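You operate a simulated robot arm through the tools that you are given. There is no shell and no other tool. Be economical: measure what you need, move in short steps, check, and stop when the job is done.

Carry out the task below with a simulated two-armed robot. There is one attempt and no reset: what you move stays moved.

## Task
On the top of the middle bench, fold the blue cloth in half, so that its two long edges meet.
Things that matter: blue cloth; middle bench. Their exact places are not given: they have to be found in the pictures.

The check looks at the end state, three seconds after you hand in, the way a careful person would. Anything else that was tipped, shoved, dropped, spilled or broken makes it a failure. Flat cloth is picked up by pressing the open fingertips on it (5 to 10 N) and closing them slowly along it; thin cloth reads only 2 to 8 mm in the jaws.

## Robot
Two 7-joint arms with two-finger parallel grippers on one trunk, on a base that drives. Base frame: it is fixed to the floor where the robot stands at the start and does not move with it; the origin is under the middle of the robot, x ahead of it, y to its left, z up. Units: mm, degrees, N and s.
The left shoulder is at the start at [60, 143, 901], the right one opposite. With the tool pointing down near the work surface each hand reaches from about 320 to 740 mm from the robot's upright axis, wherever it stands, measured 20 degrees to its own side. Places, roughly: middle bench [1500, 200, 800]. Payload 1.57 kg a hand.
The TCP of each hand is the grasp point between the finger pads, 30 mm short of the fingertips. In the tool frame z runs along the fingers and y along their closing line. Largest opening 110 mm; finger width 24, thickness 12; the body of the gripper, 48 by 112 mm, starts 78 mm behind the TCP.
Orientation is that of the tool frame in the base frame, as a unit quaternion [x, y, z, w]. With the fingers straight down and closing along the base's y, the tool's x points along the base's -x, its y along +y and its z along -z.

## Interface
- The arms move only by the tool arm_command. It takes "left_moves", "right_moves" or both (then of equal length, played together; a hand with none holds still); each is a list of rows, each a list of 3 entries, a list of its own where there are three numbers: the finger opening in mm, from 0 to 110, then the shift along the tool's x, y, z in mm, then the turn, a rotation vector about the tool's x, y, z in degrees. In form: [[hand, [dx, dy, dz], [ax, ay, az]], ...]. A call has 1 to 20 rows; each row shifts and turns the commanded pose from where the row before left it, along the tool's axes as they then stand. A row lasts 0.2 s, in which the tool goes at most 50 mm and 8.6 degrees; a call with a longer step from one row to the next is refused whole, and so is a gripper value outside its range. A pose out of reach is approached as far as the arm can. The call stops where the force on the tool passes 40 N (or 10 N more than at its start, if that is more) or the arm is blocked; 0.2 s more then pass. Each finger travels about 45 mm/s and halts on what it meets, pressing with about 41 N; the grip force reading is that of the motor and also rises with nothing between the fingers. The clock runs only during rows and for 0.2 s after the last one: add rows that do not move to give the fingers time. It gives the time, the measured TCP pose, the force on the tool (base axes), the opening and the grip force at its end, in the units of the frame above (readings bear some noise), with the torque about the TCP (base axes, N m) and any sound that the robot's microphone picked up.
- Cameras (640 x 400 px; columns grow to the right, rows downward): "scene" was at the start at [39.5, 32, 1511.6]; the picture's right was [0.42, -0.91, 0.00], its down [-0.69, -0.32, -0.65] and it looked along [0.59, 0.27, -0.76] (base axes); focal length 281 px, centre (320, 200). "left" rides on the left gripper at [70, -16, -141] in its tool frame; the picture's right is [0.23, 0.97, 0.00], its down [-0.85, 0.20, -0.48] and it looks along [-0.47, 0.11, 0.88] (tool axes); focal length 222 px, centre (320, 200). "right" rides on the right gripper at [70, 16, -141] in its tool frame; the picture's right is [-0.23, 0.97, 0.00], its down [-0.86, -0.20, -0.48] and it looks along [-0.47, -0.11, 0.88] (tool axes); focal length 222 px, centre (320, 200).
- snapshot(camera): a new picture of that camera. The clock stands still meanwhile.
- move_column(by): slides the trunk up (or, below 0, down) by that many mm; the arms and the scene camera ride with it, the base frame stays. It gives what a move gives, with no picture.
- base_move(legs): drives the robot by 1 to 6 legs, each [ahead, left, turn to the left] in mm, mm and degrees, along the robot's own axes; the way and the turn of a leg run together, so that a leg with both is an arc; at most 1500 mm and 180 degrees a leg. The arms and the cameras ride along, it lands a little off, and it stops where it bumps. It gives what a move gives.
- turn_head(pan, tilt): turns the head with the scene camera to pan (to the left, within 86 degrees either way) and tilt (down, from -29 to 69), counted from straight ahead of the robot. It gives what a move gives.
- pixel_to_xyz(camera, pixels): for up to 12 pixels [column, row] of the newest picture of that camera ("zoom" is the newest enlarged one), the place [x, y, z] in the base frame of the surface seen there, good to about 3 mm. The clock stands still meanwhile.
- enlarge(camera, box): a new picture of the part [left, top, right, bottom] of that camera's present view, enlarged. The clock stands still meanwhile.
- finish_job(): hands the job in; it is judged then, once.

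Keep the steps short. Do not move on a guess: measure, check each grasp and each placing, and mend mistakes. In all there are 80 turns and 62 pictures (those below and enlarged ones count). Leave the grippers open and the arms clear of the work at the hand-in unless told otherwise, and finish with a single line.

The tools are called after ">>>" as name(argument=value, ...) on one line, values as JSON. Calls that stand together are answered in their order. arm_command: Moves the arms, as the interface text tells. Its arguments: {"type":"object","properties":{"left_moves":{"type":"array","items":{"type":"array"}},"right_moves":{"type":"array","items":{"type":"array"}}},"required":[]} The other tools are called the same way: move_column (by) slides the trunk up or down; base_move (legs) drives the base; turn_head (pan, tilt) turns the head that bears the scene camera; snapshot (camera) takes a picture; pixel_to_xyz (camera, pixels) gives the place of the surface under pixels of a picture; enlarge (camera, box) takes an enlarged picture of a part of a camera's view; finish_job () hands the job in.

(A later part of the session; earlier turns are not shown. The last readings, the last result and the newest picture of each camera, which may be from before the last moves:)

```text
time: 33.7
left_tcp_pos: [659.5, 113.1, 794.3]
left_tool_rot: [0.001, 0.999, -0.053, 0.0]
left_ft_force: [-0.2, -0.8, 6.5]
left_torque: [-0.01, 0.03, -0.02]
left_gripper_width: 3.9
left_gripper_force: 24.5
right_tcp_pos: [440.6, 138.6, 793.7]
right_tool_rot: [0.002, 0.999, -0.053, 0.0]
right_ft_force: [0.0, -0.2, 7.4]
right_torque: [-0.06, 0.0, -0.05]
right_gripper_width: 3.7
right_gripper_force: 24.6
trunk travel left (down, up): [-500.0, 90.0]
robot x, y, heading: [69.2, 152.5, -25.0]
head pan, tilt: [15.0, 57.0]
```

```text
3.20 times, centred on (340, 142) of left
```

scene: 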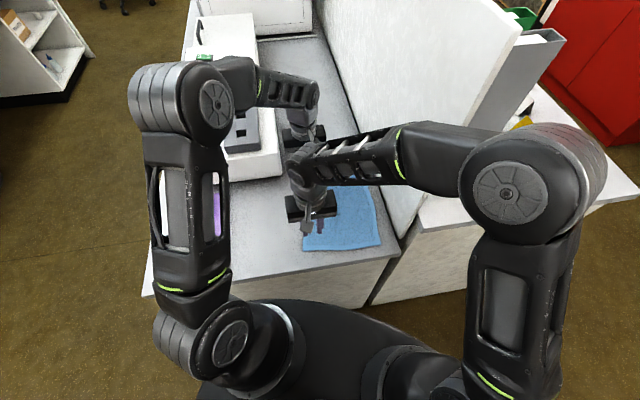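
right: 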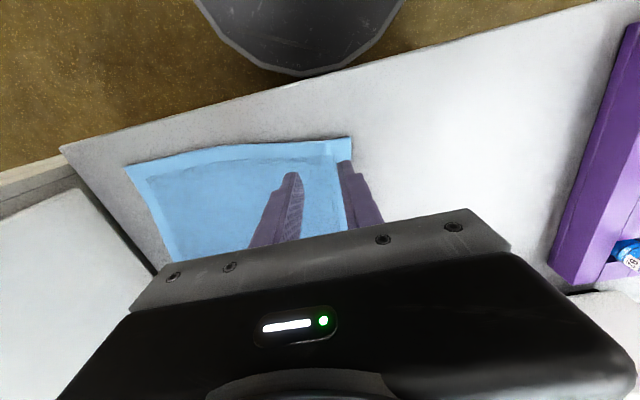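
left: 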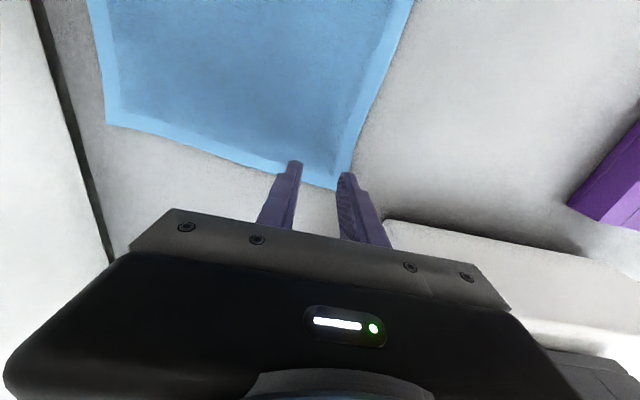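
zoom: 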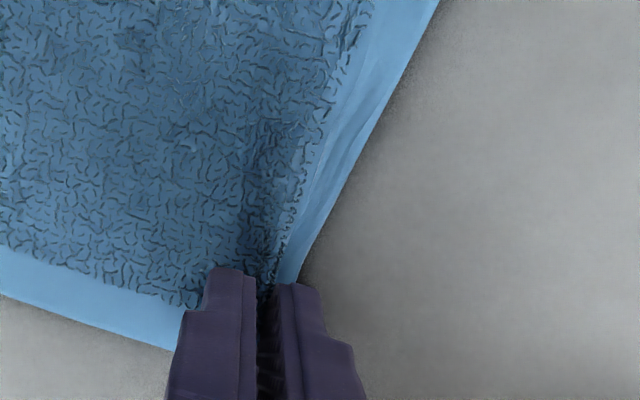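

Both hands now hold the rim (3.9 and 3.7 mm). Next is the first half of the fold arc: up 84 mm and 87 mm toward -y, both hands together. I'll look at it midway.

>>> arm_command(left_moves=[[0, [0.75, -3.03, -9.74], [0, 0, 0]], [0, [0.75, -3.03, -9.74], [0, 0, 0]], [0, [0.75, -4.92, -8.53], [0, 0, 0]], [0, [0.75, -4.92, -8.53], [0, 0, 0]], [0, [0.75, -6.8, -7.33], [0, 0, 0]], [0, [0.75, -7.8, -7.22], [0, 0, 0]], [0, [0.75, -9.68, -6.02], [0, 0, 0]], [0, [0.75, -9.68, -6.02], [0, 0, 0]], [0, [0.75, -10.57, -4.92], [0, 0, 0]], [0, [0.75, -11.46, -3.82], [0, 0, 0]], [0, [0.75, -11.25, -1.83], [0, 0, 0]], [0, [0.75, -12.14, -0.74], [0, 0, 0]], [0, [0, 0, 0], [0, 0, 0]]], right_moves=[[0, [0.75, -3.03, -9.74], [0, 0, 0]], [0, [0.75, -3.03, -9.74], [0, 0, 0]], [0, [0.75, -4.92, -8.53], [0, 0, 0]], [0, [0.75, -4.92, -8.53], [0, 0, 0]], [0, [0.75, -6.8, -7.33], [0, 0, 0]], [0, [0.75, -7.8, -7.22], [0, 0, 0]], [0, [0.75, -9.68, -6.02], [0, 0, 0]], [0, [0.75, -9.68, -6.02], [0, 0, 0]], [0, [0.75, -10.57, -4.92], [0, 0, 0]], [0, [0.75, -11.46, -3.82], [0, 0, 0]], [0, [0.75, -11.25, -1.83], [0, 0, 0]], [0, [0.75, -12.14, -0.74], [0, 0, 0]], [0, [0, 0, 0], [0, 0, 0]]])

>>> snapshot(camera="left")

>>> snapshot(camera="right")

>>> snapshot(camera="scene")

```text
time: 36.5
left_tcp_pos: [648.6, 28.0, 877.3]
left_tool_rot: [0.002, 0.999, -0.052, -0.001]
left_ft_force: [-0.2, 0.2, 0.2]
left_torque: [0.03, 0.04, 0.01]
left_gripper_width: 3.9
left_gripper_force: 24.9
right_tcp_pos: [429.5, 51.2, 876.2]
right_tool_rot: [0.002, 0.999, -0.053, 0.0]
right_ft_force: [0.8, 0.6, 0.3]
right_torque: [-0.03, -0.03, 0.01]
right_gripper_width: 3.7
right_gripper_force: 24.5
trunk travel left (down, up): [-500.0, 90.0]
robot x, y, heading: [71.8, 149.3, -24.7]
head pan, tilt: [15.0, 57.0]
```

```text
37 pictures are left
```

left: 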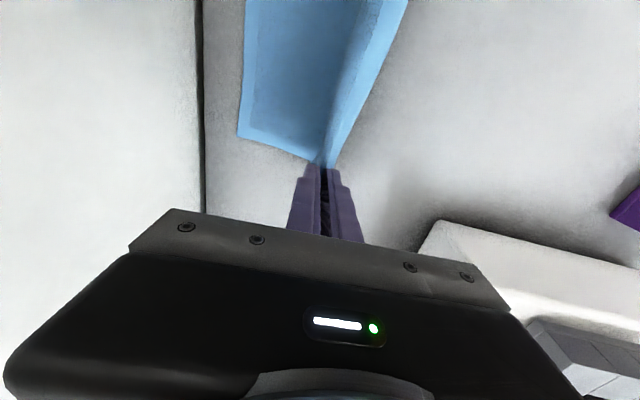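

```text
36 pictures are left
```

right: 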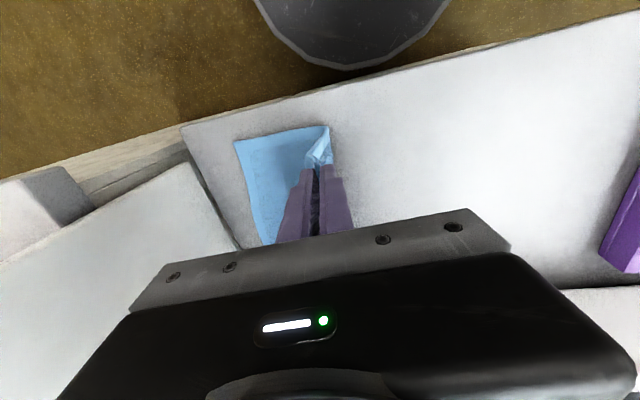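

```text
35 pictures are left
```

scene: 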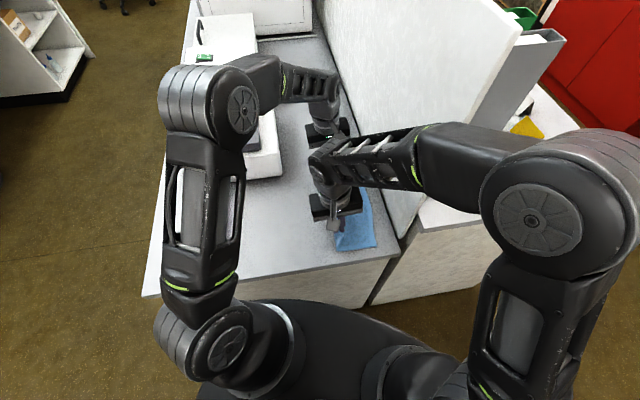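

The cloth is held at both ends and rising well. I'll check the right forearm's clearance to the partition end before continuing.

>>> pixel_to_xyz(camera="scene", pixels=[[325, 150], [365, 142], [400, 135], [425, 127], [460, 125], [500, 130], [400, 75], [540, 135]])

```text
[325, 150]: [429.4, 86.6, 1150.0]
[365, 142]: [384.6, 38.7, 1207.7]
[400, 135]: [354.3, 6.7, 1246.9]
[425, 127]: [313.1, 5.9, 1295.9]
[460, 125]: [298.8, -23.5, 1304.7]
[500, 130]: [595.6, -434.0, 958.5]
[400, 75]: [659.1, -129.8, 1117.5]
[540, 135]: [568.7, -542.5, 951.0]
```

The forearm clears the partition end by about 60 mm. For the second half I'll tilt 16° more so the gripper bodies lean away from the partition. Then I'll swing over and down to about 10 mm above the right edge.

>>> arm_command(left_moves=[[0, [0, 0, 0], [8, 0, 0]], [0, [0, 0, 0], [8, 0, 0]], [0, [0.8, -10.75, 5.43], [0, 0, 0]], [0, [0.8, -10.37, 6.35], [0, 0, 0]], [0, [0.8, -9.07, 6.91], [0, 0, 0]], [0, [0.8, -8.7, 7.83], [0, 0, 0]], [0, [0.8, -7.4, 8.39], [0, 0, 0]], [0, [0.8, -7.02, 9.31], [0, 0, 0]], [0, [0.8, -5.72, 9.86], [0, 0, 0]], [0, [0.8, -4.42, 10.42], [0, 0, 0]], [0, [0.8, -3.11, 10.97], [0, 0, 0]], [0, [0.8, -2.19, 10.59], [0, 0, 0]], [0, [0.8, -0.89, 11.15], [0, 0, 0]], [0, [0, 0, 0], [0, 0, 0]]], right_moves=[[0, [0, 0, 0], [8, 0, 0]], [0, [0, 0, 0], [8, 0, 0]], [0, [0.8, -10.75, 5.43], [0, 0, 0]], [0, [0.8, -10.37, 6.35], [0, 0, 0]], [0, [0.8, -9.07, 6.91], [0, 0, 0]], [0, [0.8, -8.7, 7.83], [0, 0, 0]], [0, [0.8, -7.4, 8.39], [0, 0, 0]], [0, [0.8, -7.02, 9.31], [0, 0, 0]], [0, [0.8, -5.72, 9.86], [0, 0, 0]], [0, [0.8, -4.42, 10.42], [0, 0, 0]], [0, [0.8, -3.11, 10.97], [0, 0, 0]], [0, [0.8, -2.19, 10.59], [0, 0, 0]], [0, [0.8, -0.89, 11.15], [0, 0, 0]], [0, [0, 0, 0], [0, 0, 0]]])

>>> snapshot(camera="left")

>>> snapshot(camera="right")

>>> snapshot(camera="scene")

```text
time: 39.5
left_tcp_pos: [640.6, -73.8, 813.6]
left_tool_rot: [0.002, 0.982, -0.19, 0.0]
left_ft_force: [0.3, 0.5, -0.7]
left_torque: [0.07, 0.02, -0.02]
left_gripper_width: 3.5
left_gripper_force: 24.6
right_tcp_pos: [422.8, -49.7, 811.9]
right_tool_rot: [0.001, 0.982, -0.191, -0.001]
right_ft_force: [0.3, 0.1, -0.4]
right_torque: [0.06, -0.02, -0.01]
right_gripper_width: 3.7
right_gripper_force: 24.8
trunk travel left (down, up): [-500.0, 90.0]
robot x, y, heading: [72.4, 151.5, -24.7]
head pan, tilt: [15.0, 57.0]
```

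```text
34 pictures are left
```

left: 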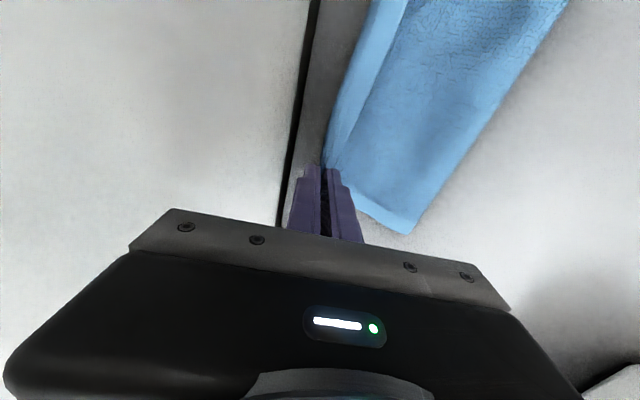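

```text
33 pictures are left
```

right: 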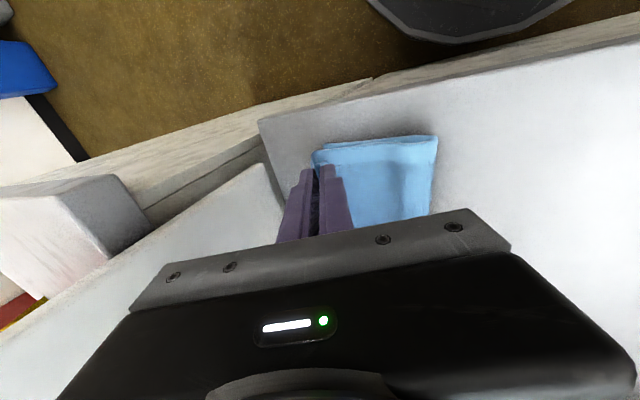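

```text
32 pictures are left
```

scene: 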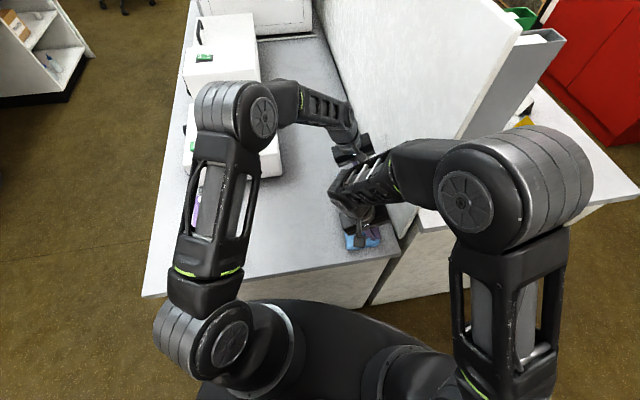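

The folded half now hangs over the right part, and both grips still hold. I'll lower 8 mm straight down and check the edges close up.

>>> arm_command(left_moves=[[0, [0, 1.5, 3.7], [0, 0, 0]], [0, [0, 1.5, 3.7], [0, 0, 0]], [0, [0, 0, 0], [0, 0, 0]]], right_moves=[[0, [0, 1.5, 3.7], [0, 0, 0]], [0, [0, 1.5, 3.7], [0, 0, 0]], [0, [0, 0, 0], [0, 0, 0]]])

>>> enlarge(camera="left", box=[260, 0, 580, 200])

>>> enlarge(camera="right", box=[250, 100, 450, 225])

```text
time: 40.3
left_tcp_pos: [640.6, -72.4, 803.9]
left_tool_rot: [0.002, 0.982, -0.191, 0.0]
left_ft_force: [0.5, 1.1, 0.5]
left_torque: [0.09, 0.01, 0.03]
left_gripper_width: 3.7
left_gripper_force: 24.9
right_tcp_pos: [421.4, -49.3, 803.2]
right_tool_rot: [0.002, 0.982, -0.191, 0.0]
right_ft_force: [-0.6, 0.1, 0.5]
right_torque: [0.03, 0.01, 0.02]
right_gripper_width: 3.6
right_gripper_force: 24.7
trunk travel left (down, up): [-500.0, 90.0]
robot x, y, heading: [72.3, 152.5, -25.2]
head pan, tilt: [15.0, 57.0]
```

```text
2.00 times, centred on (420, 100) of left
```

zoom: 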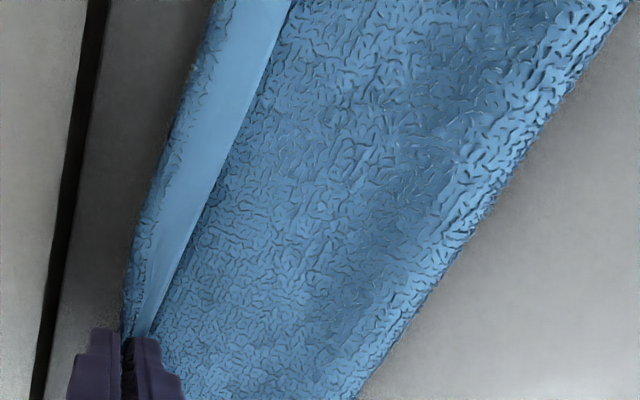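

```text
3.20 times, centred on (350, 162) of right
```

zoom: 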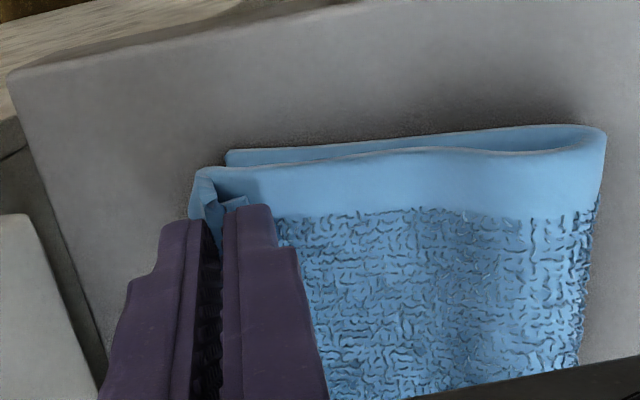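

The layers line up, but near the rim the hem is turned back on top: the light strip in the left picture. When I released the pinch earlier it sprang flat, so I'll open a little here, back out upward and see how it settles.

>>> arm_command(left_moves=[[4, [0, 0, 0], [0, 0, 0]], [8, [0, 0, 0], [0, 0, 0]], [12, [0, 0, -1], [0, 0, 0]], [14, [0, 0, -1], [0, 0, 0]], [14, [0, -1.9, -4.6], [0, 0, 0]], [14, [0, -3.8, -9.3], [0, 0, 0]], [14, [0, -7.5, -18.5], [0, 0, 0]], [14, [0, -7.5, -18.5], [0, 0, 0]], [14, [0, 0, 0], [0, 0, 0]]], right_moves=[[4, [0, 0, 0], [0, 0, 0]], [8, [0, 0, 0], [0, 0, 0]], [12, [0, 0, -1], [0, 0, 0]], [14, [0, 0, -1], [0, 0, 0]], [14, [0, -1.9, -4.6], [0, 0, 0]], [14, [0, -3.8, -9.3], [0, 0, 0]], [14, [0, -7.5, -18.5], [0, 0, 0]], [14, [0, -7.5, -18.5], [0, 0, 0]], [14, [0, 0, 0], [0, 0, 0]]])

>>> snapshot(camera="left")

>>> snapshot(camera="right")

```text
time: 42.3
left_tcp_pos: [640.6, -73.8, 859.9]
left_tool_rot: [0.002, 0.981, -0.192, 0.0]
left_ft_force: [0.3, 0.0, -0.3]
left_torque: [-0.03, 0.0, 0.01]
left_gripper_width: 13.8
left_gripper_force: 0.0
right_tcp_pos: [421.6, -46.6, 859.9]
right_tool_rot: [0.002, 0.982, -0.191, 0.0]
right_ft_force: [-0.3, -0.5, -0.5]
right_torque: [-0.02, -0.02, -0.02]
right_gripper_width: 14.0
right_gripper_force: 0.1
trunk travel left (down, up): [-500.0, 90.0]
robot x, y, heading: [69.5, 156.3, -24.9]
head pan, tilt: [15.0, 57.0]
```

```text
29 pictures are left
```

left: 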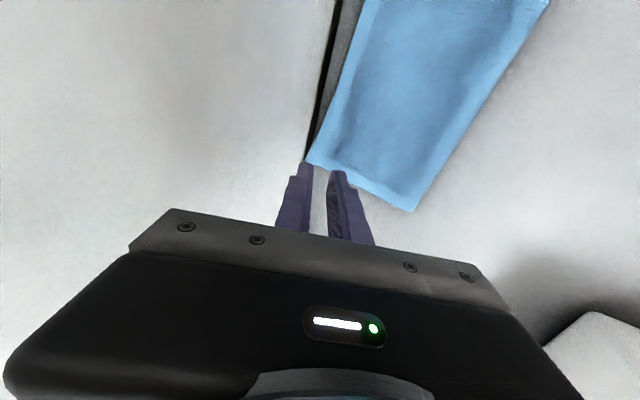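

```text
28 pictures are left
```

right: 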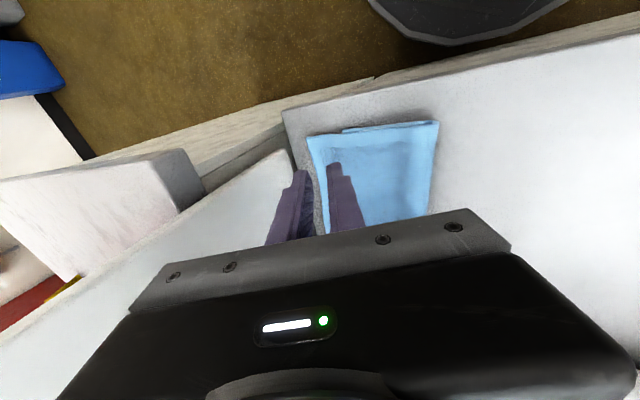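

The hem sprang flat on release. I'll raise both hands 90 mm, then move 100 mm away from the partition, and look with the scene camera.

>>> arm_command(left_moves=[[14, [0, -11.2, -27.8], [0, 0, 0]], [14, [0, -11.2, -27.8], [0, 0, 0]], [14, [0, -11.2, -27.8], [0, 0, 0]], [14, [0, 37, -15], [0, 0, 0]], [14, [0, 37, -15], [0, 0, 0]], [14, [0, 37, -15], [0, 0, 0]], [14, [0, 37, -15], [0, 0, 0]], [14, [0, 0, 0], [0, 0, 0]]], right_moves=[[14, [0, -11.2, -27.8], [0, 0, 0]], [14, [0, -11.2, -27.8], [0, 0, 0]], [14, [0, -11.2, -27.8], [0, 0, 0]], [14, [40, 0, 0], [0, 0, 0]], [14, [40, 0, 0], [0, 0, 0]], [14, [0, 0, 0], [0, 0, 0]], [14, [0, 0, 0], [0, 0, 0]], [14, [0, 0, 0], [0, 0, 0]]])

>>> snapshot(camera="scene")

>>> snapshot(camera="left")

```text
time: 44.1
left_tcp_pos: [641.0, 88.8, 951.8]
left_tool_rot: [0.003, 0.982, -0.191, 0.0]
left_ft_force: [-0.2, 0.1, -0.2]
left_torque: [-0.02, 0.03, -0.02]
left_gripper_width: 14.2
left_gripper_force: 0.1
right_tcp_pos: [342.6, -48.9, 950.1]
right_tool_rot: [0.001, 0.982, -0.19, 0.0]
right_ft_force: [-0.1, 0.7, 0.3]
right_torque: [0.01, 0.02, -0.02]
right_gripper_width: 14.2
right_gripper_force: 0.1
trunk travel left (down, up): [-500.0, 90.0]
robot x, y, heading: [69.3, 149.0, -25.0]
head pan, tilt: [15.0, 57.0]
```

```text
27 pictures are left
```

scene: 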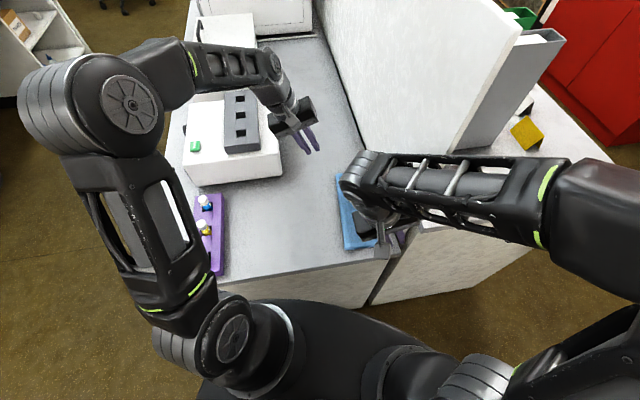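

```text
26 pictures are left
```

left: 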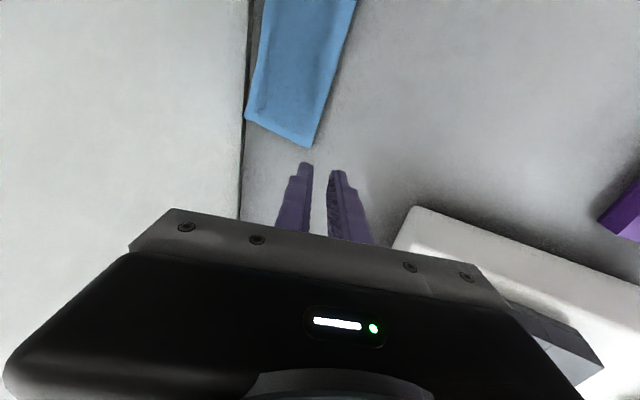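

The right hand still hides part of the cloth. I'll move it back and right (x<390, clear of the partition end) and look again.

>>> arm_command(right_moves=[[14, [20, -37, 15], [0, 0, 0]], [14, [20, -37, 15], [0, 0, 0]], [14, [20, -37, 15], [0, 0, 0]], [14, [0, 0, 0], [0, 0, 0]]])

>>> enlarge(camera="scene", box=[300, 150, 430, 270])

```text
time: 45.1
left_tcp_pos: [642.6, 87.5, 951.8]
left_tool_rot: [0.002, 0.982, -0.191, 0.0]
left_ft_force: [-0.5, -0.8, 0.5]
left_torque: [-0.02, 0.02, -0.01]
left_gripper_width: 13.8
left_gripper_force: 0.0
right_tcp_pos: [282.6, -169.5, 949.7]
right_tool_rot: [0.002, 0.982, -0.19, 0.0]
right_ft_force: [0.4, 1.1, -0.3]
right_torque: [-0.01, -0.02, 0.03]
right_gripper_width: 14.0
right_gripper_force: 0.1
trunk travel left (down, up): [-500.0, 90.0]
robot x, y, heading: [70.7, 152.7, -25.1]
head pan, tilt: [15.0, 57.0]
```

```text
3.33 times, centred on (365, 210) of scene
```

zoom: 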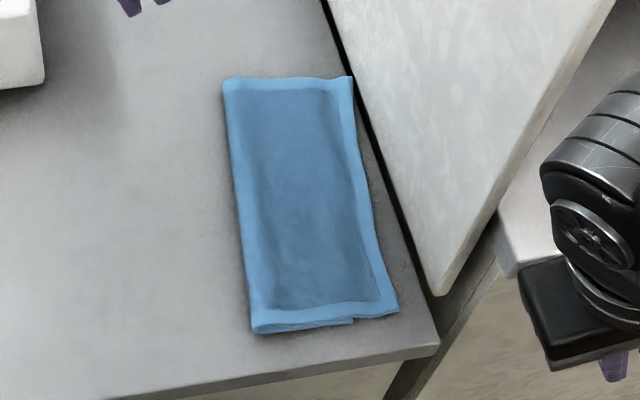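

A very neat fold. Near the front, though, the lower layer seems to end at (353,320) while the upper reaches (398,312). I'll measure the mismatch.

>>> pixel_to_xyz(camera="zoom", pixels=[[351, 321], [396, 310], [375, 230], [355, 140], [350, 79], [225, 82], [254, 330], [240, 220], [320, 324], [300, 79], [320, 315]])

>>> enlarge(camera="scene", box=[340, 225, 400, 265])

```text
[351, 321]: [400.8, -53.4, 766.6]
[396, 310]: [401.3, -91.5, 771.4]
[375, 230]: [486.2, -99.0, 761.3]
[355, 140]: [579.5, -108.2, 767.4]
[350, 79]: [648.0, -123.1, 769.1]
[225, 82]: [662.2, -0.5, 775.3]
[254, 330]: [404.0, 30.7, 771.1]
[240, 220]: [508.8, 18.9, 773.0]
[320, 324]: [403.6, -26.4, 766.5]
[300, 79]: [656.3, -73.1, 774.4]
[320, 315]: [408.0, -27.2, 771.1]
```

```text
10.00 times, centred on (370, 245) of scene
```

zoom: 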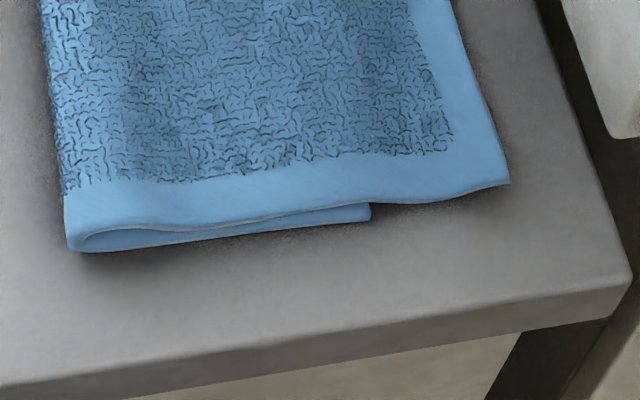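

The upper layer overhangs the lower edge by about 35 mm all along: rim at y≈-91…-123, lower edge ≈-55…-87. I'll re-grip that single-layer overhang and shift it back. To fit beside the partition, both hands will close along x (yaw 90°, narrow side to the wall) with a 10° lean. I'll reorient up here first.

>>> arm_command(left_moves=[[16, [0, 0, 0], [-6, 0, 0]], [16, [0, 0, 0], [-6, 0, 0]], [16, [0, 0, 0], [0, 0, 8.2]], [16, [0, 0, 0], [0, 0, 8.2]], [16, [0, 0, 0], [0, 0, 8.2]], [16, [0, 0, 0], [0, 0, 8.2]], [16, [0, 0, 0], [0, 0, 8.2]], [16, [0, 0, 0], [0, 0, 8.2]], [16, [0, 0, 0], [0, 0, 8.2]], [16, [0, 0, 0], [0, 0, 8.2]], [16, [0, 0, 0], [0, 0, 8.2]], [16, [0, 0, 0], [0, 0, 8.2]], [16, [0, 0, 0], [0, 0, 8]], [16, [0, 0, 0], [0, 0, 0]], [16, [0, 0, 0], [0, 0, 0]]], right_moves=[[16, [0, 0, 0], [-6, 0, 0]], [16, [0, 0, 0], [-6, 0, 0]], [16, [0, 0, 0], [0, 0, 8.2]], [16, [0, 0, 0], [0, 0, 8.2]], [16, [0, 0, 0], [0, 0, 8.2]], [16, [0, 0, 0], [0, 0, 8.2]], [16, [0, 0, 0], [0, 0, 8.2]], [16, [0, 0, 0], [0, 0, 8.2]], [16, [0, 0, 0], [0, 0, 8.2]], [16, [0, 0, 0], [0, 0, 8.2]], [16, [0, 0, 0], [0, 0, 8.2]], [16, [0, 0, 0], [0, 0, 8.2]], [16, [0, 0, 0], [0, 0, 8]], [16, [0, 0, 0], [0, 0, 0]], [16, [0, 0, 0], [0, 0, 0]]])

>>> snapshot(camera="scene")

```text
time: 48.3
left_tcp_pos: [639.9, 87.5, 951.4]
left_tool_rot: [0.706, 0.702, -0.062, 0.061]
left_ft_force: [-0.5, 0.1, -0.6]
left_torque: [-0.01, 0.01, -0.02]
left_gripper_width: 15.9
left_gripper_force: 0.2
right_tcp_pos: [280.6, -167.6, 950.5]
right_tool_rot: [0.706, 0.703, -0.062, 0.062]
right_ft_force: [0.1, 0.2, 0.6]
right_torque: [0.02, 0.02, 0.0]
right_gripper_width: 15.9
right_gripper_force: 0.1
trunk travel left (down, up): [-500.0, 90.0]
robot x, y, heading: [69.3, 149.3, -25.1]
head pan, tilt: [15.0, 57.0]
```

```text
23 pictures are left
```

scene: 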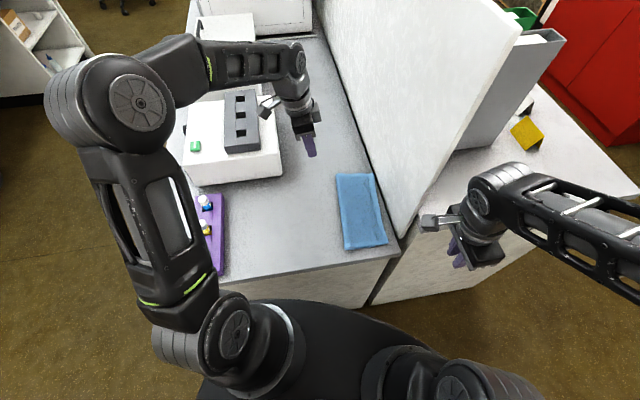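

The reorientation worked. Now I'll hover: left over (626,-103), right over (423,-76), about 45 mm above the cloth. The right hand goes left first, then ahead, to pass the partition end.

>>> arm_command(left_moves=[[16, [-45.7, -3.5, 8.07], [0, 0, 0]], [16, [-45.7, -3.5, 8.07], [0, 0, 0]], [16, [-45.7, -3.5, 8.07], [0, 0, 0]], [16, [-45.7, -3.5, 8.07], [0, 0, 0]], [16, [6.44, 0, 36.4], [0, 0, 0]], [16, [6.44, 0, 36.4], [0, 0, 0]], [16, [6.44, 0, 36.4], [0, 0, 0]], [16, [0, 0, 0], [0, 0, 0]], [16, [0, 0, 0], [0, 0, 0]]], right_moves=[[16, [47.8, 0, -8.4], [0, 0, 0]], [16, [47.8, 0, -8.4], [0, 0, 0]], [16, [0, 47.4, 0], [0, 0, 0]], [16, [0, 47.4, 0], [0, 0, 0]], [16, [0, 47.4, 0], [0, 0, 0]], [16, [6.4, 0, 36.2], [0, 0, 0]], [16, [6.4, 0, 36.2], [0, 0, 0]], [16, [6.4, 0, 36.2], [0, 0, 0]], [16, [0, 0, 0], [0, 0, 0]]])

>>> snapshot(camera="left")

>>> snapshot(camera="right")

```text
time: 50.3
left_tcp_pos: [626.5, -99.1, 839.9]
left_tool_rot: [0.706, 0.703, -0.061, 0.061]
left_ft_force: [1.4, 4.4, -3.4]
left_torque: [-0.37, 0.13, 0.12]
left_gripper_width: 16.0
left_gripper_force: 0.0
right_tcp_pos: [424.8, -70.8, 838.4]
right_tool_rot: [0.706, 0.703, -0.061, 0.062]
right_ft_force: [-0.4, 0.3, 0.1]
right_torque: [-0.05, 0.0, 0.0]
right_gripper_width: 16.0
right_gripper_force: 0.0
trunk travel left (down, up): [-500.0, 90.0]
robot x, y, heading: [70.1, 150.4, -25.2]
head pan, tilt: [15.0, 57.0]
```

```text
22 pictures are left
```

left: 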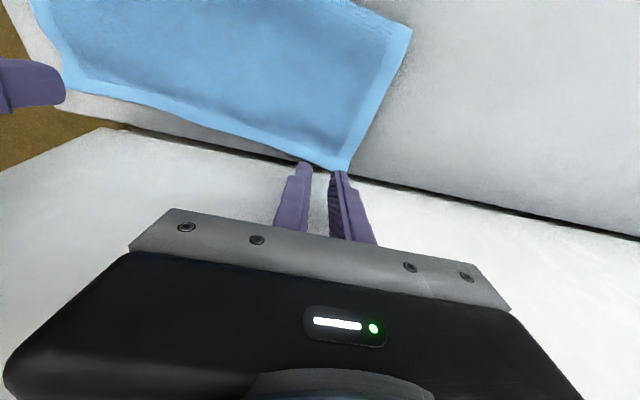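

```text
21 pictures are left
```

right: 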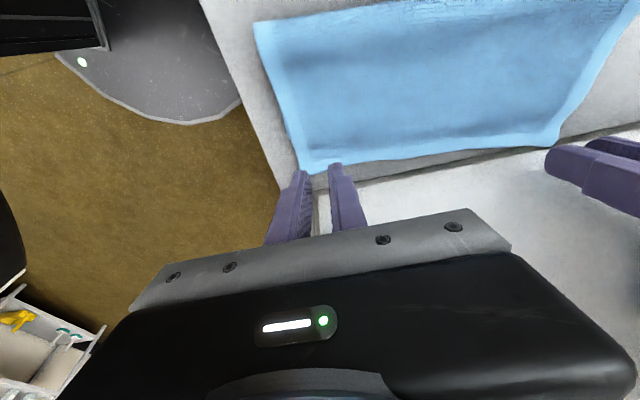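

The left hand shows 4.4 N pushing +y, so its body is brushing the partition. I'll move it 15 mm away at once, then add 8° of lean.

>>> arm_command(left_moves=[[16, [15, 0, 0], [0, 0, 0]], [16, [0, 0, 0], [0, -8, 0]], [16, [0, 0, 0], [0, 0, 0]]])

>>> snapshot(camera="scene")

```text
time: 51.1
left_tcp_pos: [625.3, -86.1, 837.5]
left_tool_rot: [0.7, 0.696, -0.112, 0.111]
left_ft_force: [-0.3, -0.3, 1.0]
left_torque: [0.03, -0.01, -0.04]
left_gripper_width: 15.7
left_gripper_force: 0.0
right_tcp_pos: [425.1, -72.0, 839.6]
right_tool_rot: [0.706, 0.703, -0.062, 0.062]
right_ft_force: [0.6, -0.4, 0.6]
right_torque: [0.0, 0.01, -0.02]
right_gripper_width: 16.0
right_gripper_force: 0.0
trunk travel left (down, up): [-500.0, 90.0]
robot x, y, heading: [71.5, 152.7, -24.6]
head pan, tilt: [15.0, 57.0]
```

```text
20 pictures are left
```

scene: 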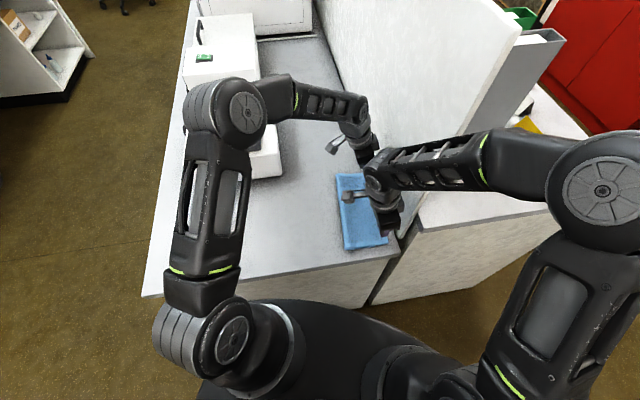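

The force is gone and the partition hasn't moved. I'll measure the rim from the right-hand picture (near corner ≈(300,172), far corner ≈(553,145)).

>>> pixel_to_xyz(camera="right", pixels=[[301, 170], [320, 166], [370, 161], [450, 150], [520, 145], [552, 143], [570, 115], [257, 25]])

>>> enlarge(camera="left", box=[240, 80, 440, 205])

```text
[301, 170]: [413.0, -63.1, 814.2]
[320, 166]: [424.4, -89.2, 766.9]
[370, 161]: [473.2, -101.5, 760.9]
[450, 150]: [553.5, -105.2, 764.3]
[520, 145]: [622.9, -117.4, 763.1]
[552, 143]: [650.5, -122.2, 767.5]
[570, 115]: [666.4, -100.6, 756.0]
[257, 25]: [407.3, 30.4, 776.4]
```

```text
3.20 times, centred on (340, 142) of left
```

zoom: 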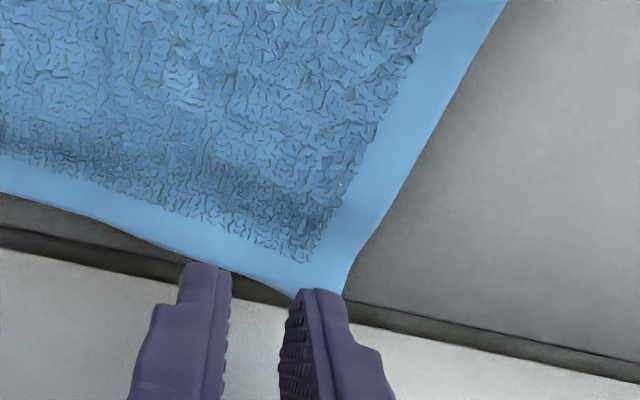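

The rim is at y≈-117 for the left hand and -91 for the right. I'll move the left tip to y≈-101 and lower both to about 8 mm above.

>>> arm_command(left_moves=[[16, [-5.7, 0, 1.85], [0, 0, 0]], [16, [5.25, 0, 16.2], [0, 0, 0]], [16, [5.25, 0, 16.2], [0, 0, 0]], [16, [0, 0, 0], [0, 0, 0]]], right_moves=[[16, [0, 0, 0], [0, 0, 0]], [16, [3.2, 0, 18.2], [0, 0, 0]], [16, [3.0, 0, 17.2], [0, 0, 0]], [16, [0, 0, 0], [0, 0, 0]]])

>>> enlarge(camera="right", box=[240, 100, 440, 225])

```text
time: 52.1
left_tcp_pos: [626.8, -90.3, 804.5]
left_tool_rot: [0.699, 0.698, -0.111, 0.111]
left_ft_force: [-0.3, 0.5, -0.3]
left_torque: [0.0, -0.01, -0.02]
left_gripper_width: 15.8
left_gripper_force: 0.0
right_tcp_pos: [424.6, -71.2, 803.4]
right_tool_rot: [0.705, 0.703, -0.062, 0.061]
right_ft_force: [-0.2, -0.3, -0.6]
right_torque: [-0.02, -0.03, 0.01]
right_gripper_width: 16.1
right_gripper_force: 0.0
trunk travel left (down, up): [-500.0, 90.0]
robot x, y, heading: [70.4, 149.7, -24.9]
head pan, tilt: [15.0, 57.0]
```

```text
3.20 times, centred on (340, 162) of right
```

zoom: 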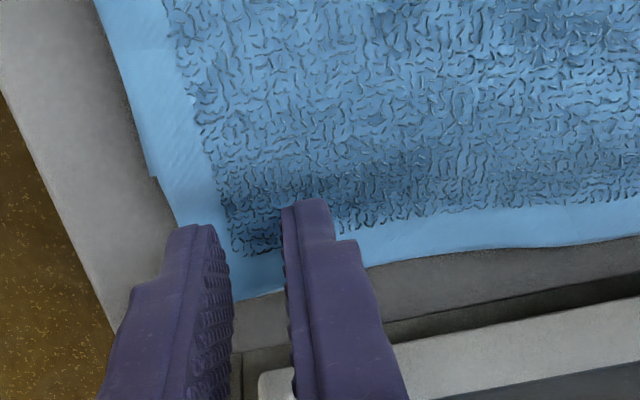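

Position looks right. I'll lower both 6 mm more, then in fine steps.

>>> arm_command(left_moves=[[16, [0.93, 0, 2.85], [0, 0, 0]], [16, [0.93, 0, 2.85], [0, 0, 0]], [16, [0.31, 0, 0.95], [0, 0, 0]], [16, [0, 0, 0], [0, 0, 0]]], right_moves=[[16, [0.52, 0, 2.95], [0, 0, 0]], [16, [0.52, 0, 2.95], [0, 0, 0]], [16, [0.17, 0, 0.98], [0, 0, 0]], [16, [0, 0, 0], [0, 0, 0]]])

```text
time: 53.1
left_tcp_pos: [627.0, -89.2, 797.9]
left_tool_rot: [0.7, 0.697, -0.111, 0.11]
left_ft_force: [0.8, -0.2, 0.6]
left_torque: [0.0, 0.03, 0.0]
left_gripper_width: 15.8
left_gripper_force: 0.0
right_tcp_pos: [424.2, -72.7, 796.7]
right_tool_rot: [0.706, 0.703, -0.062, 0.061]
right_ft_force: [-0.4, 0.3, 0.2]
right_torque: [0.02, -0.03, -0.01]
right_gripper_width: 16.0
right_gripper_force: 0.1
trunk travel left (down, up): [-500.0, 90.0]
robot x, y, heading: [66.7, 152.3, -25.0]
head pan, tilt: [15.0, 57.0]
```

No contact yet. I'll go 2 mm lower.

>>> arm_command(left_moves=[[16, [0.31, 0, 0.95], [0, 0, 0]], [16, [0.31, 0, 0.95], [0, 0, 0]], [16, [0, 0, 0], [0, 0, 0]]], right_moves=[[16, [0.17, 0, 0.98], [0, 0, 0]], [16, [0.17, 0, 0.98], [0, 0, 0]], [16, [0, 0, 0], [0, 0, 0]]])

```text
time: 53.9
left_tcp_pos: [625.5, -90.1, 794.8]
left_tool_rot: [0.699, 0.698, -0.11, 0.112]
left_ft_force: [0.1, -0.1, 6.5]
left_torque: [0.02, 0.02, 0.0]
left_gripper_width: 15.9
left_gripper_force: 0.0
right_tcp_pos: [424.2, -71.4, 794.9]
right_tool_rot: [0.705, 0.703, -0.062, 0.062]
right_ft_force: [-0.2, -0.7, 1.8]
right_torque: [-0.01, 0.01, -0.01]
right_gripper_width: 15.8
right_gripper_force: 0.1
trunk travel left (down, up): [-500.0, 90.0]
robot x, y, heading: [68.0, 152.3, -24.9]
head pan, tilt: [15.0, 57.0]
```

The left presses at 6.5 N on a single layer. The right needs 1 mm more. Then I'll close both slowly.

>>> arm_command(left_moves=[[16, [0, 0, 0], [0, 0, 0]], [16, [0, 0, 0], [0, 0, 0]], [14, [0, 0, 0], [0, 0, 0]], [12, [0, 0, 0], [0, 0, 0]], [10, [0, 0, 0], [0, 0, 0]], [8, [0, 0, 0], [0, 0, 0]], [6, [0, 0, 0], [0, 0, 0]], [4, [0, 0, 0], [0, 0, 0]], [2, [0, 0, 0], [0, 0, 0]], [0, [0, 0, 0], [0, 0, 0]], [0, [0, 0, 0], [0, 0, 0]], [0, [0, 0, 0], [0, 0, 0]]], right_moves=[[16, [0.17, 0, 0.98], [0, 0, 0]], [16, [0, 0, 0], [0, 0, 0]], [14, [0, 0, 0], [0, 0, 0]], [12, [0, 0, 0], [0, 0, 0]], [10, [0, 0, 0], [0, 0, 0]], [8, [0, 0, 0], [0, 0, 0]], [6, [0, 0, 0], [0, 0, 0]], [4, [0, 0, 0], [0, 0, 0]], [2, [0, 0, 0], [0, 0, 0]], [0, [0, 0, 0], [0, 0, 0]], [0, [0, 0, 0], [0, 0, 0]], [0, [0, 0, 0], [0, 0, 0]]])

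```text
time: 56.5
left_tcp_pos: [626.0, -90.3, 796.1]
left_tool_rot: [0.7, 0.697, -0.109, 0.11]
left_ft_force: [-1.4, -0.3, 8.9]
left_torque: [0.01, 0.05, 0.01]
left_gripper_width: 2.3
left_gripper_force: 24.2
right_tcp_pos: [424.3, -70.6, 793.7]
right_tool_rot: [0.705, 0.703, -0.062, 0.062]
right_ft_force: [-0.2, 0.2, 2.3]
right_torque: [-0.01, -0.02, 0.0]
right_gripper_width: 0.0
right_gripper_force: 20.8
trunk travel left (down, up): [-500.0, 90.0]
robot x, y, heading: [71.4, 151.2, -24.7]
head pan, tilt: [15.0, 57.0]
```

The left has a grip (2.3 mm); the right slipped off (0.0). I'll re-open the right to 22 mm and press more firmly.

>>> arm_command(right_moves=[[0, [-0.87, 0, -4.9], [0, 0, 0]], [12, [0, 0, 0], [0, 0, 0]], [22, [0, 0, 0], [0, 0, 0]], [22, [0.87, 0, 4.9], [0, 0, 0]], [22, [0.1, 0, 0.6], [0, 0, 0]], [22, [0, 0, 0], [0, 0, 0]]])

```text
time: 57.9
left_tcp_pos: [627.1, -89.3, 794.0]
left_tool_rot: [0.699, 0.697, -0.111, 0.111]
left_ft_force: [-0.6, -1.7, 6.9]
left_torque: [0.0, 0.04, -0.04]
left_gripper_width: 2.3
left_gripper_force: 23.3
right_tcp_pos: [423.9, -71.3, 795.3]
right_tool_rot: [0.706, 0.703, -0.062, 0.061]
right_ft_force: [0.1, -0.5, 6.3]
right_torque: [0.02, 0.0, 0.01]
right_gripper_width: 21.6
right_gripper_force: 0.0
trunk travel left (down, up): [-500.0, 90.0]
robot x, y, heading: [69.6, 151.2, -24.9]
head pan, tilt: [15.0, 57.0]
```

The right presses at 6.3 N. I'll add a touch and close slowly.

>>> arm_command(right_moves=[[22, [0.08, 0, 0.5], [0, 0, 0]], [20, [0, 0, 0], [0, 0, 0]], [18, [0, 0, 0], [0, 0, 0]], [16, [0, 0, 0], [0, 0, 0]], [14, [0, 0, 0], [0, 0, 0]], [12, [0, 0, 0], [0, 0, 0]], [10, [0, 0, 0], [0, 0, 0]], [8, [0, 0, 0], [0, 0, 0]], [6, [0, 0, 0], [0, 0, 0]], [4, [0, 0, 0], [0, 0, 0]], [2, [0, 0, 0], [0, 0, 0]], [0, [0, 0, 0], [0, 0, 0]], [0, [0, 0, 0], [0, 0, 0]]])

>>> enlarge(camera="right", box=[240, 100, 440, 225])

>>> enlarge(camera="left", box=[240, 80, 440, 205])

```text
time: 60.7
left_tcp_pos: [624.6, -89.6, 794.1]
left_tool_rot: [0.7, 0.697, -0.11, 0.111]
left_ft_force: [-0.7, -1.2, 5.6]
left_torque: [-0.03, 0.03, -0.02]
left_gripper_width: 2.1
left_gripper_force: 23.7
right_tcp_pos: [424.0, -71.1, 792.9]
right_tool_rot: [0.705, 0.704, -0.061, 0.062]
right_ft_force: [1.4, -1.6, 17.5]
right_torque: [0.05, -0.1, -0.02]
right_gripper_width: 3.7
right_gripper_force: 24.7
trunk travel left (down, up): [-500.0, 90.0]
robot x, y, heading: [69.4, 149.0, -25.1]
head pan, tilt: [15.0, 57.0]
```

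```text
3.20 times, centred on (340, 162) of right
```

zoom: 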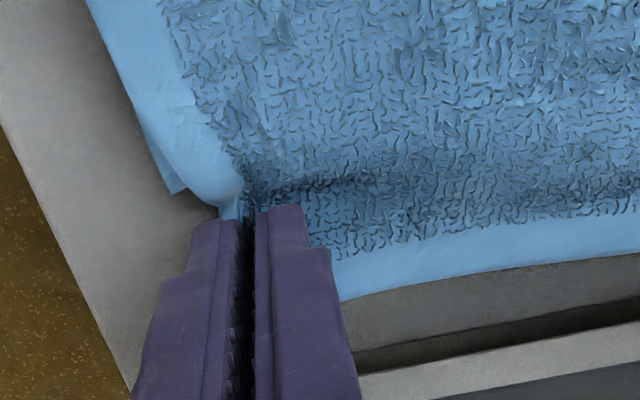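

```text
3.20 times, centred on (340, 142) of left
```

zoom: 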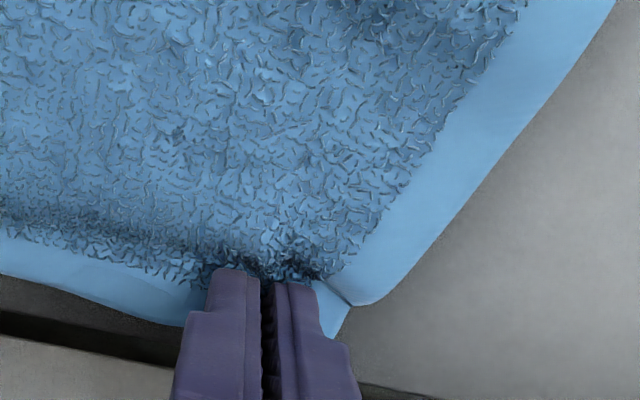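

Both hold now (2.1 and 3.7 mm), and the lower layer's near corner is visible separate from the grip. I'll lift the rim 50 mm and carry it 55 mm to +y, then look.

>>> arm_command(left_moves=[[0, [0.71, 0, -10.75], [0, 0, 0]], [0, [4.52, 0, -11.98], [0, 0, 0]], [0, [6.42, 0, -12.6], [0, 0, 0]], [0, [7.99, 0, -11.01], [0, 0, 0]], [0, [8.3, 0, -10.06], [0, 0, 0]], [0, [8.92, 0, -8.15], [0, 0, 0]], [0, [0, 0, 0], [0, 0, 0]], [0, [0, 0, 0], [0, 0, 0]]], right_moves=[[0, [2.2, 0, -10.55], [0, 0, 0]], [0, [6.14, 0, -11.24], [0, 0, 0]], [0, [8.11, 0, -11.59], [0, 0, 0]], [0, [9.44, 0, -9.79], [0, 0, 0]], [0, [9.62, 0, -8.81], [0, 0, 0]], [0, [9.97, 0, -6.84], [0, 0, 0]], [0, [0, 0, 0], [0, 0, 0]], [0, [0, 0, 0], [0, 0, 0]]])

>>> snapshot(camera="right")

>>> snapshot(camera="left")

```text
time: 62.5
left_tcp_pos: [626.4, -35.1, 845.0]
left_tool_rot: [0.699, 0.698, -0.111, 0.11]
left_ft_force: [-0.5, 0.2, 0.2]
left_torque: [-0.01, 0.03, 0.01]
left_gripper_width: 2.1
left_gripper_force: 23.8
right_tcp_pos: [424.0, -16.3, 843.3]
right_tool_rot: [0.705, 0.704, -0.062, 0.062]
right_ft_force: [1.5, 0.0, -0.2]
right_torque: [0.03, -0.04, -0.03]
right_gripper_width: 3.1
right_gripper_force: 24.5
trunk travel left (down, up): [-500.0, 90.0]
robot x, y, heading: [67.3, 157.5, -25.1]
head pan, tilt: [15.0, 57.0]
```

```text
15 pictures are left
```

right: 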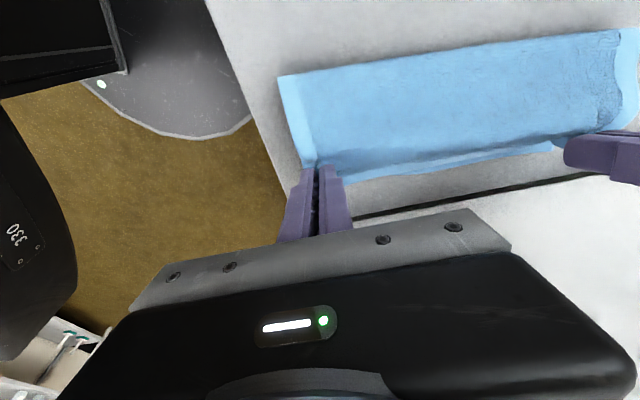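

```text
14 pictures are left
```

left: 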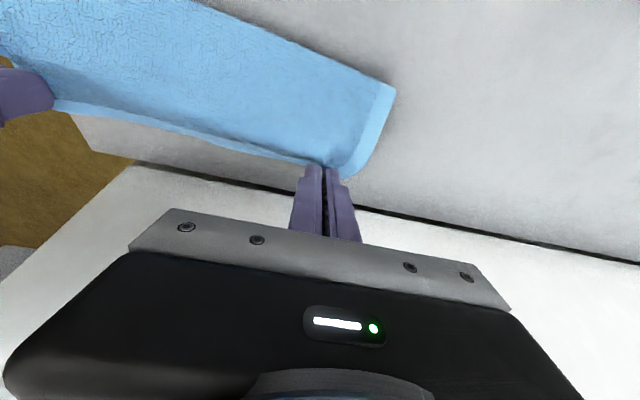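

I'll measure what the lowest visible cloth boundary is: the lower layer's edge or the lifted rim.

>>> pixel_to_xyz(camera="right", pixels=[[360, 172], [400, 165], [450, 156], [500, 150], [545, 145], [350, 160], [450, 145], [283, 78], [450, 55], [600, 35]])

>>> pixel_to_xyz(camera="left", pixels=[[280, 155], [200, 133], [120, 112], [385, 95], [355, 172], [300, 155]])

```text
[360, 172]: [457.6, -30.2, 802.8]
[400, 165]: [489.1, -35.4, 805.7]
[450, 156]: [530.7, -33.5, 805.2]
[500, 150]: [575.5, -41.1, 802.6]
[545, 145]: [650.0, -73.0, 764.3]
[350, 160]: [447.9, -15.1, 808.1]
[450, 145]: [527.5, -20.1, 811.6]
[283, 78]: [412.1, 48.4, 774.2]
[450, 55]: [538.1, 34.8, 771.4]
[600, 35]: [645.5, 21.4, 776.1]
```

```text
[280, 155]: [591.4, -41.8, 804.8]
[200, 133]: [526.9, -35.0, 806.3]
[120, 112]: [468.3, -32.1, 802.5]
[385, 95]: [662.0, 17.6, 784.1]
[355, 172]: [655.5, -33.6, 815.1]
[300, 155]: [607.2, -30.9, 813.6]
```

The fold line has rolled to y≈48 (near) and 21 (far), which is the true middle. Now I'll lay the rim down: 36 mm to -y at height, then down while creeping +y so the hanging hem trails outward. It should end with the rim over the lower edge.

>>> arm_command(left_moves=[[0, [-9.51, 0, 3.09], [0, 0, 0]], [0, [-9.51, 0, 3.09], [0, 0, 0]], [0, [-9.51, 0, 3.09], [0, 0, 0]], [0, [-4.16, 0, 6.61], [0, 0, 0]], [0, [3.71, 0, 11.41], [0, 0, 0]], [0, [3.71, 0, 11.41], [0, 0, 0]], [0, [5.65, 0, 4.47], [0, 0, 0]], [0, [6.61, 0, 4.16], [0, 0, 0]], [0, [6.3, 0, 3.21], [0, 0, 0]], [0, [0, 0, 0], [0, 0, 0]]], right_moves=[[0, [-9.85, 0, 1.74], [0, 0, 0]], [0, [-9.85, 0, 1.74], [0, 0, 0]], [0, [-9.85, 0, 1.74], [0, 0, 0]], [0, [-5.04, 0, 5.97], [0, 0, 0]], [0, [2.09, 0, 11.82], [0, 0, 0]], [0, [2.09, 0, 11.82], [0, 0, 0]], [0, [4.98, 0, 5.21], [0, 0, 0]], [0, [5.97, 0, 5.04], [0, 0, 0]], [0, [7.77, 0, 3.71], [0, 0, 0]], [0, [0, 0, 0], [0, 0, 0]]])

>>> enlarge(camera="right", box=[240, 20, 640, 270])

```text
time: 64.7
left_tcp_pos: [625.1, -57.1, 799.8]
left_tool_rot: [0.699, 0.698, -0.11, 0.111]
left_ft_force: [-0.8, -0.1, 2.3]
left_torque: [0.02, 0.01, 0.01]
left_gripper_width: 1.7
left_gripper_force: 23.9
right_tcp_pos: [424.5, -35.6, 797.8]
right_tool_rot: [0.706, 0.703, -0.062, 0.061]
right_ft_force: [0.3, -1.0, 2.5]
right_torque: [-0.02, -0.01, 0.0]
right_gripper_width: 3.0
right_gripper_force: 23.8
trunk travel left (down, up): [-500.0, 90.0]
robot x, y, heading: [69.7, 154.0, -25.2]
head pan, tilt: [15.0, 57.0]
```

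```text
1.60 times, centred on (440, 145) of right
```

zoom: 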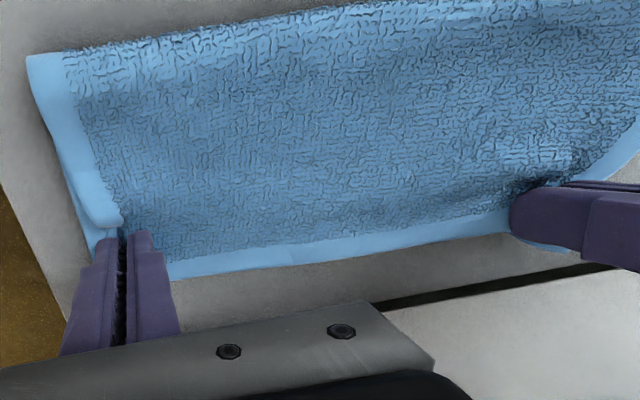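

The hem lies outward and both hands touch lightly. I'll open slowly and lift straight up.

>>> arm_command(left_moves=[[5, [0, 0, 0], [0, 0, 0]], [9, [0, 0, 0], [0, 0, 0]], [14, [0, 0, 0], [0, 0, 0]], [14, [0, 0, 0], [0, 0, 0]], [14, [-3, 0, -9.5], [0, 0, 0]], [14, [-6.2, 0, -19], [0, 0, 0]], [14, [-9.3, 0, -28.5], [0, 0, 0]], [14, [-9.3, 0, -28.5], [0, 0, 0]], [14, [0, 0, 0], [0, 0, 0]]], right_moves=[[5, [0, 0, 0], [0, 0, 0]], [9, [0, 0, 0], [0, 0, 0]], [14, [0, 0, 0], [0, 0, 0]], [14, [0, 0, 0], [0, 0, 0]], [14, [-1.7, 0, -9.9], [0, 0, 0]], [14, [-3.5, 0, -19.7], [0, 0, 0]], [14, [-5.2, 0, -29.5], [0, 0, 0]], [14, [-5.2, 0, -29.5], [0, 0, 0]], [14, [0, 0, 0], [0, 0, 0]]])

>>> snapshot(camera="right")

```text
time: 66.7
left_tcp_pos: [626.5, -57.9, 886.0]
left_tool_rot: [0.7, 0.697, -0.111, 0.111]
left_ft_force: [0.1, 1.1, -0.4]
left_torque: [-0.01, -0.02, -0.01]
left_gripper_width: 13.9
left_gripper_force: 0.1
right_tcp_pos: [424.4, -34.1, 886.9]
right_tool_rot: [0.706, 0.703, -0.063, 0.062]
right_ft_force: [-0.1, -0.4, 0.0]
right_torque: [-0.01, 0.02, -0.01]
right_gripper_width: 13.8
right_gripper_force: 0.0
trunk travel left (down, up): [-500.0, 90.0]
robot x, y, heading: [68.1, 152.0, -24.9]
head pan, tilt: [15.0, 57.0]
```

```text
12 pictures are left
```

right: 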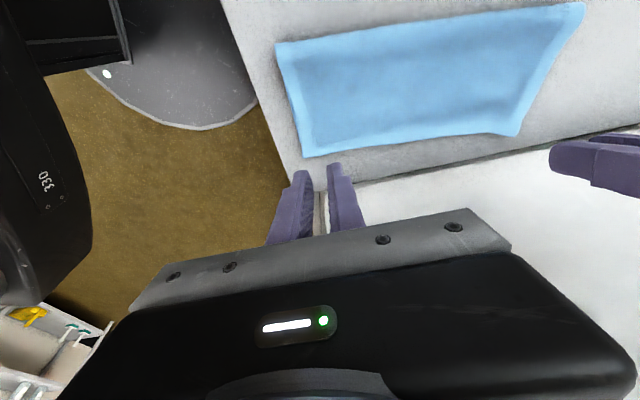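

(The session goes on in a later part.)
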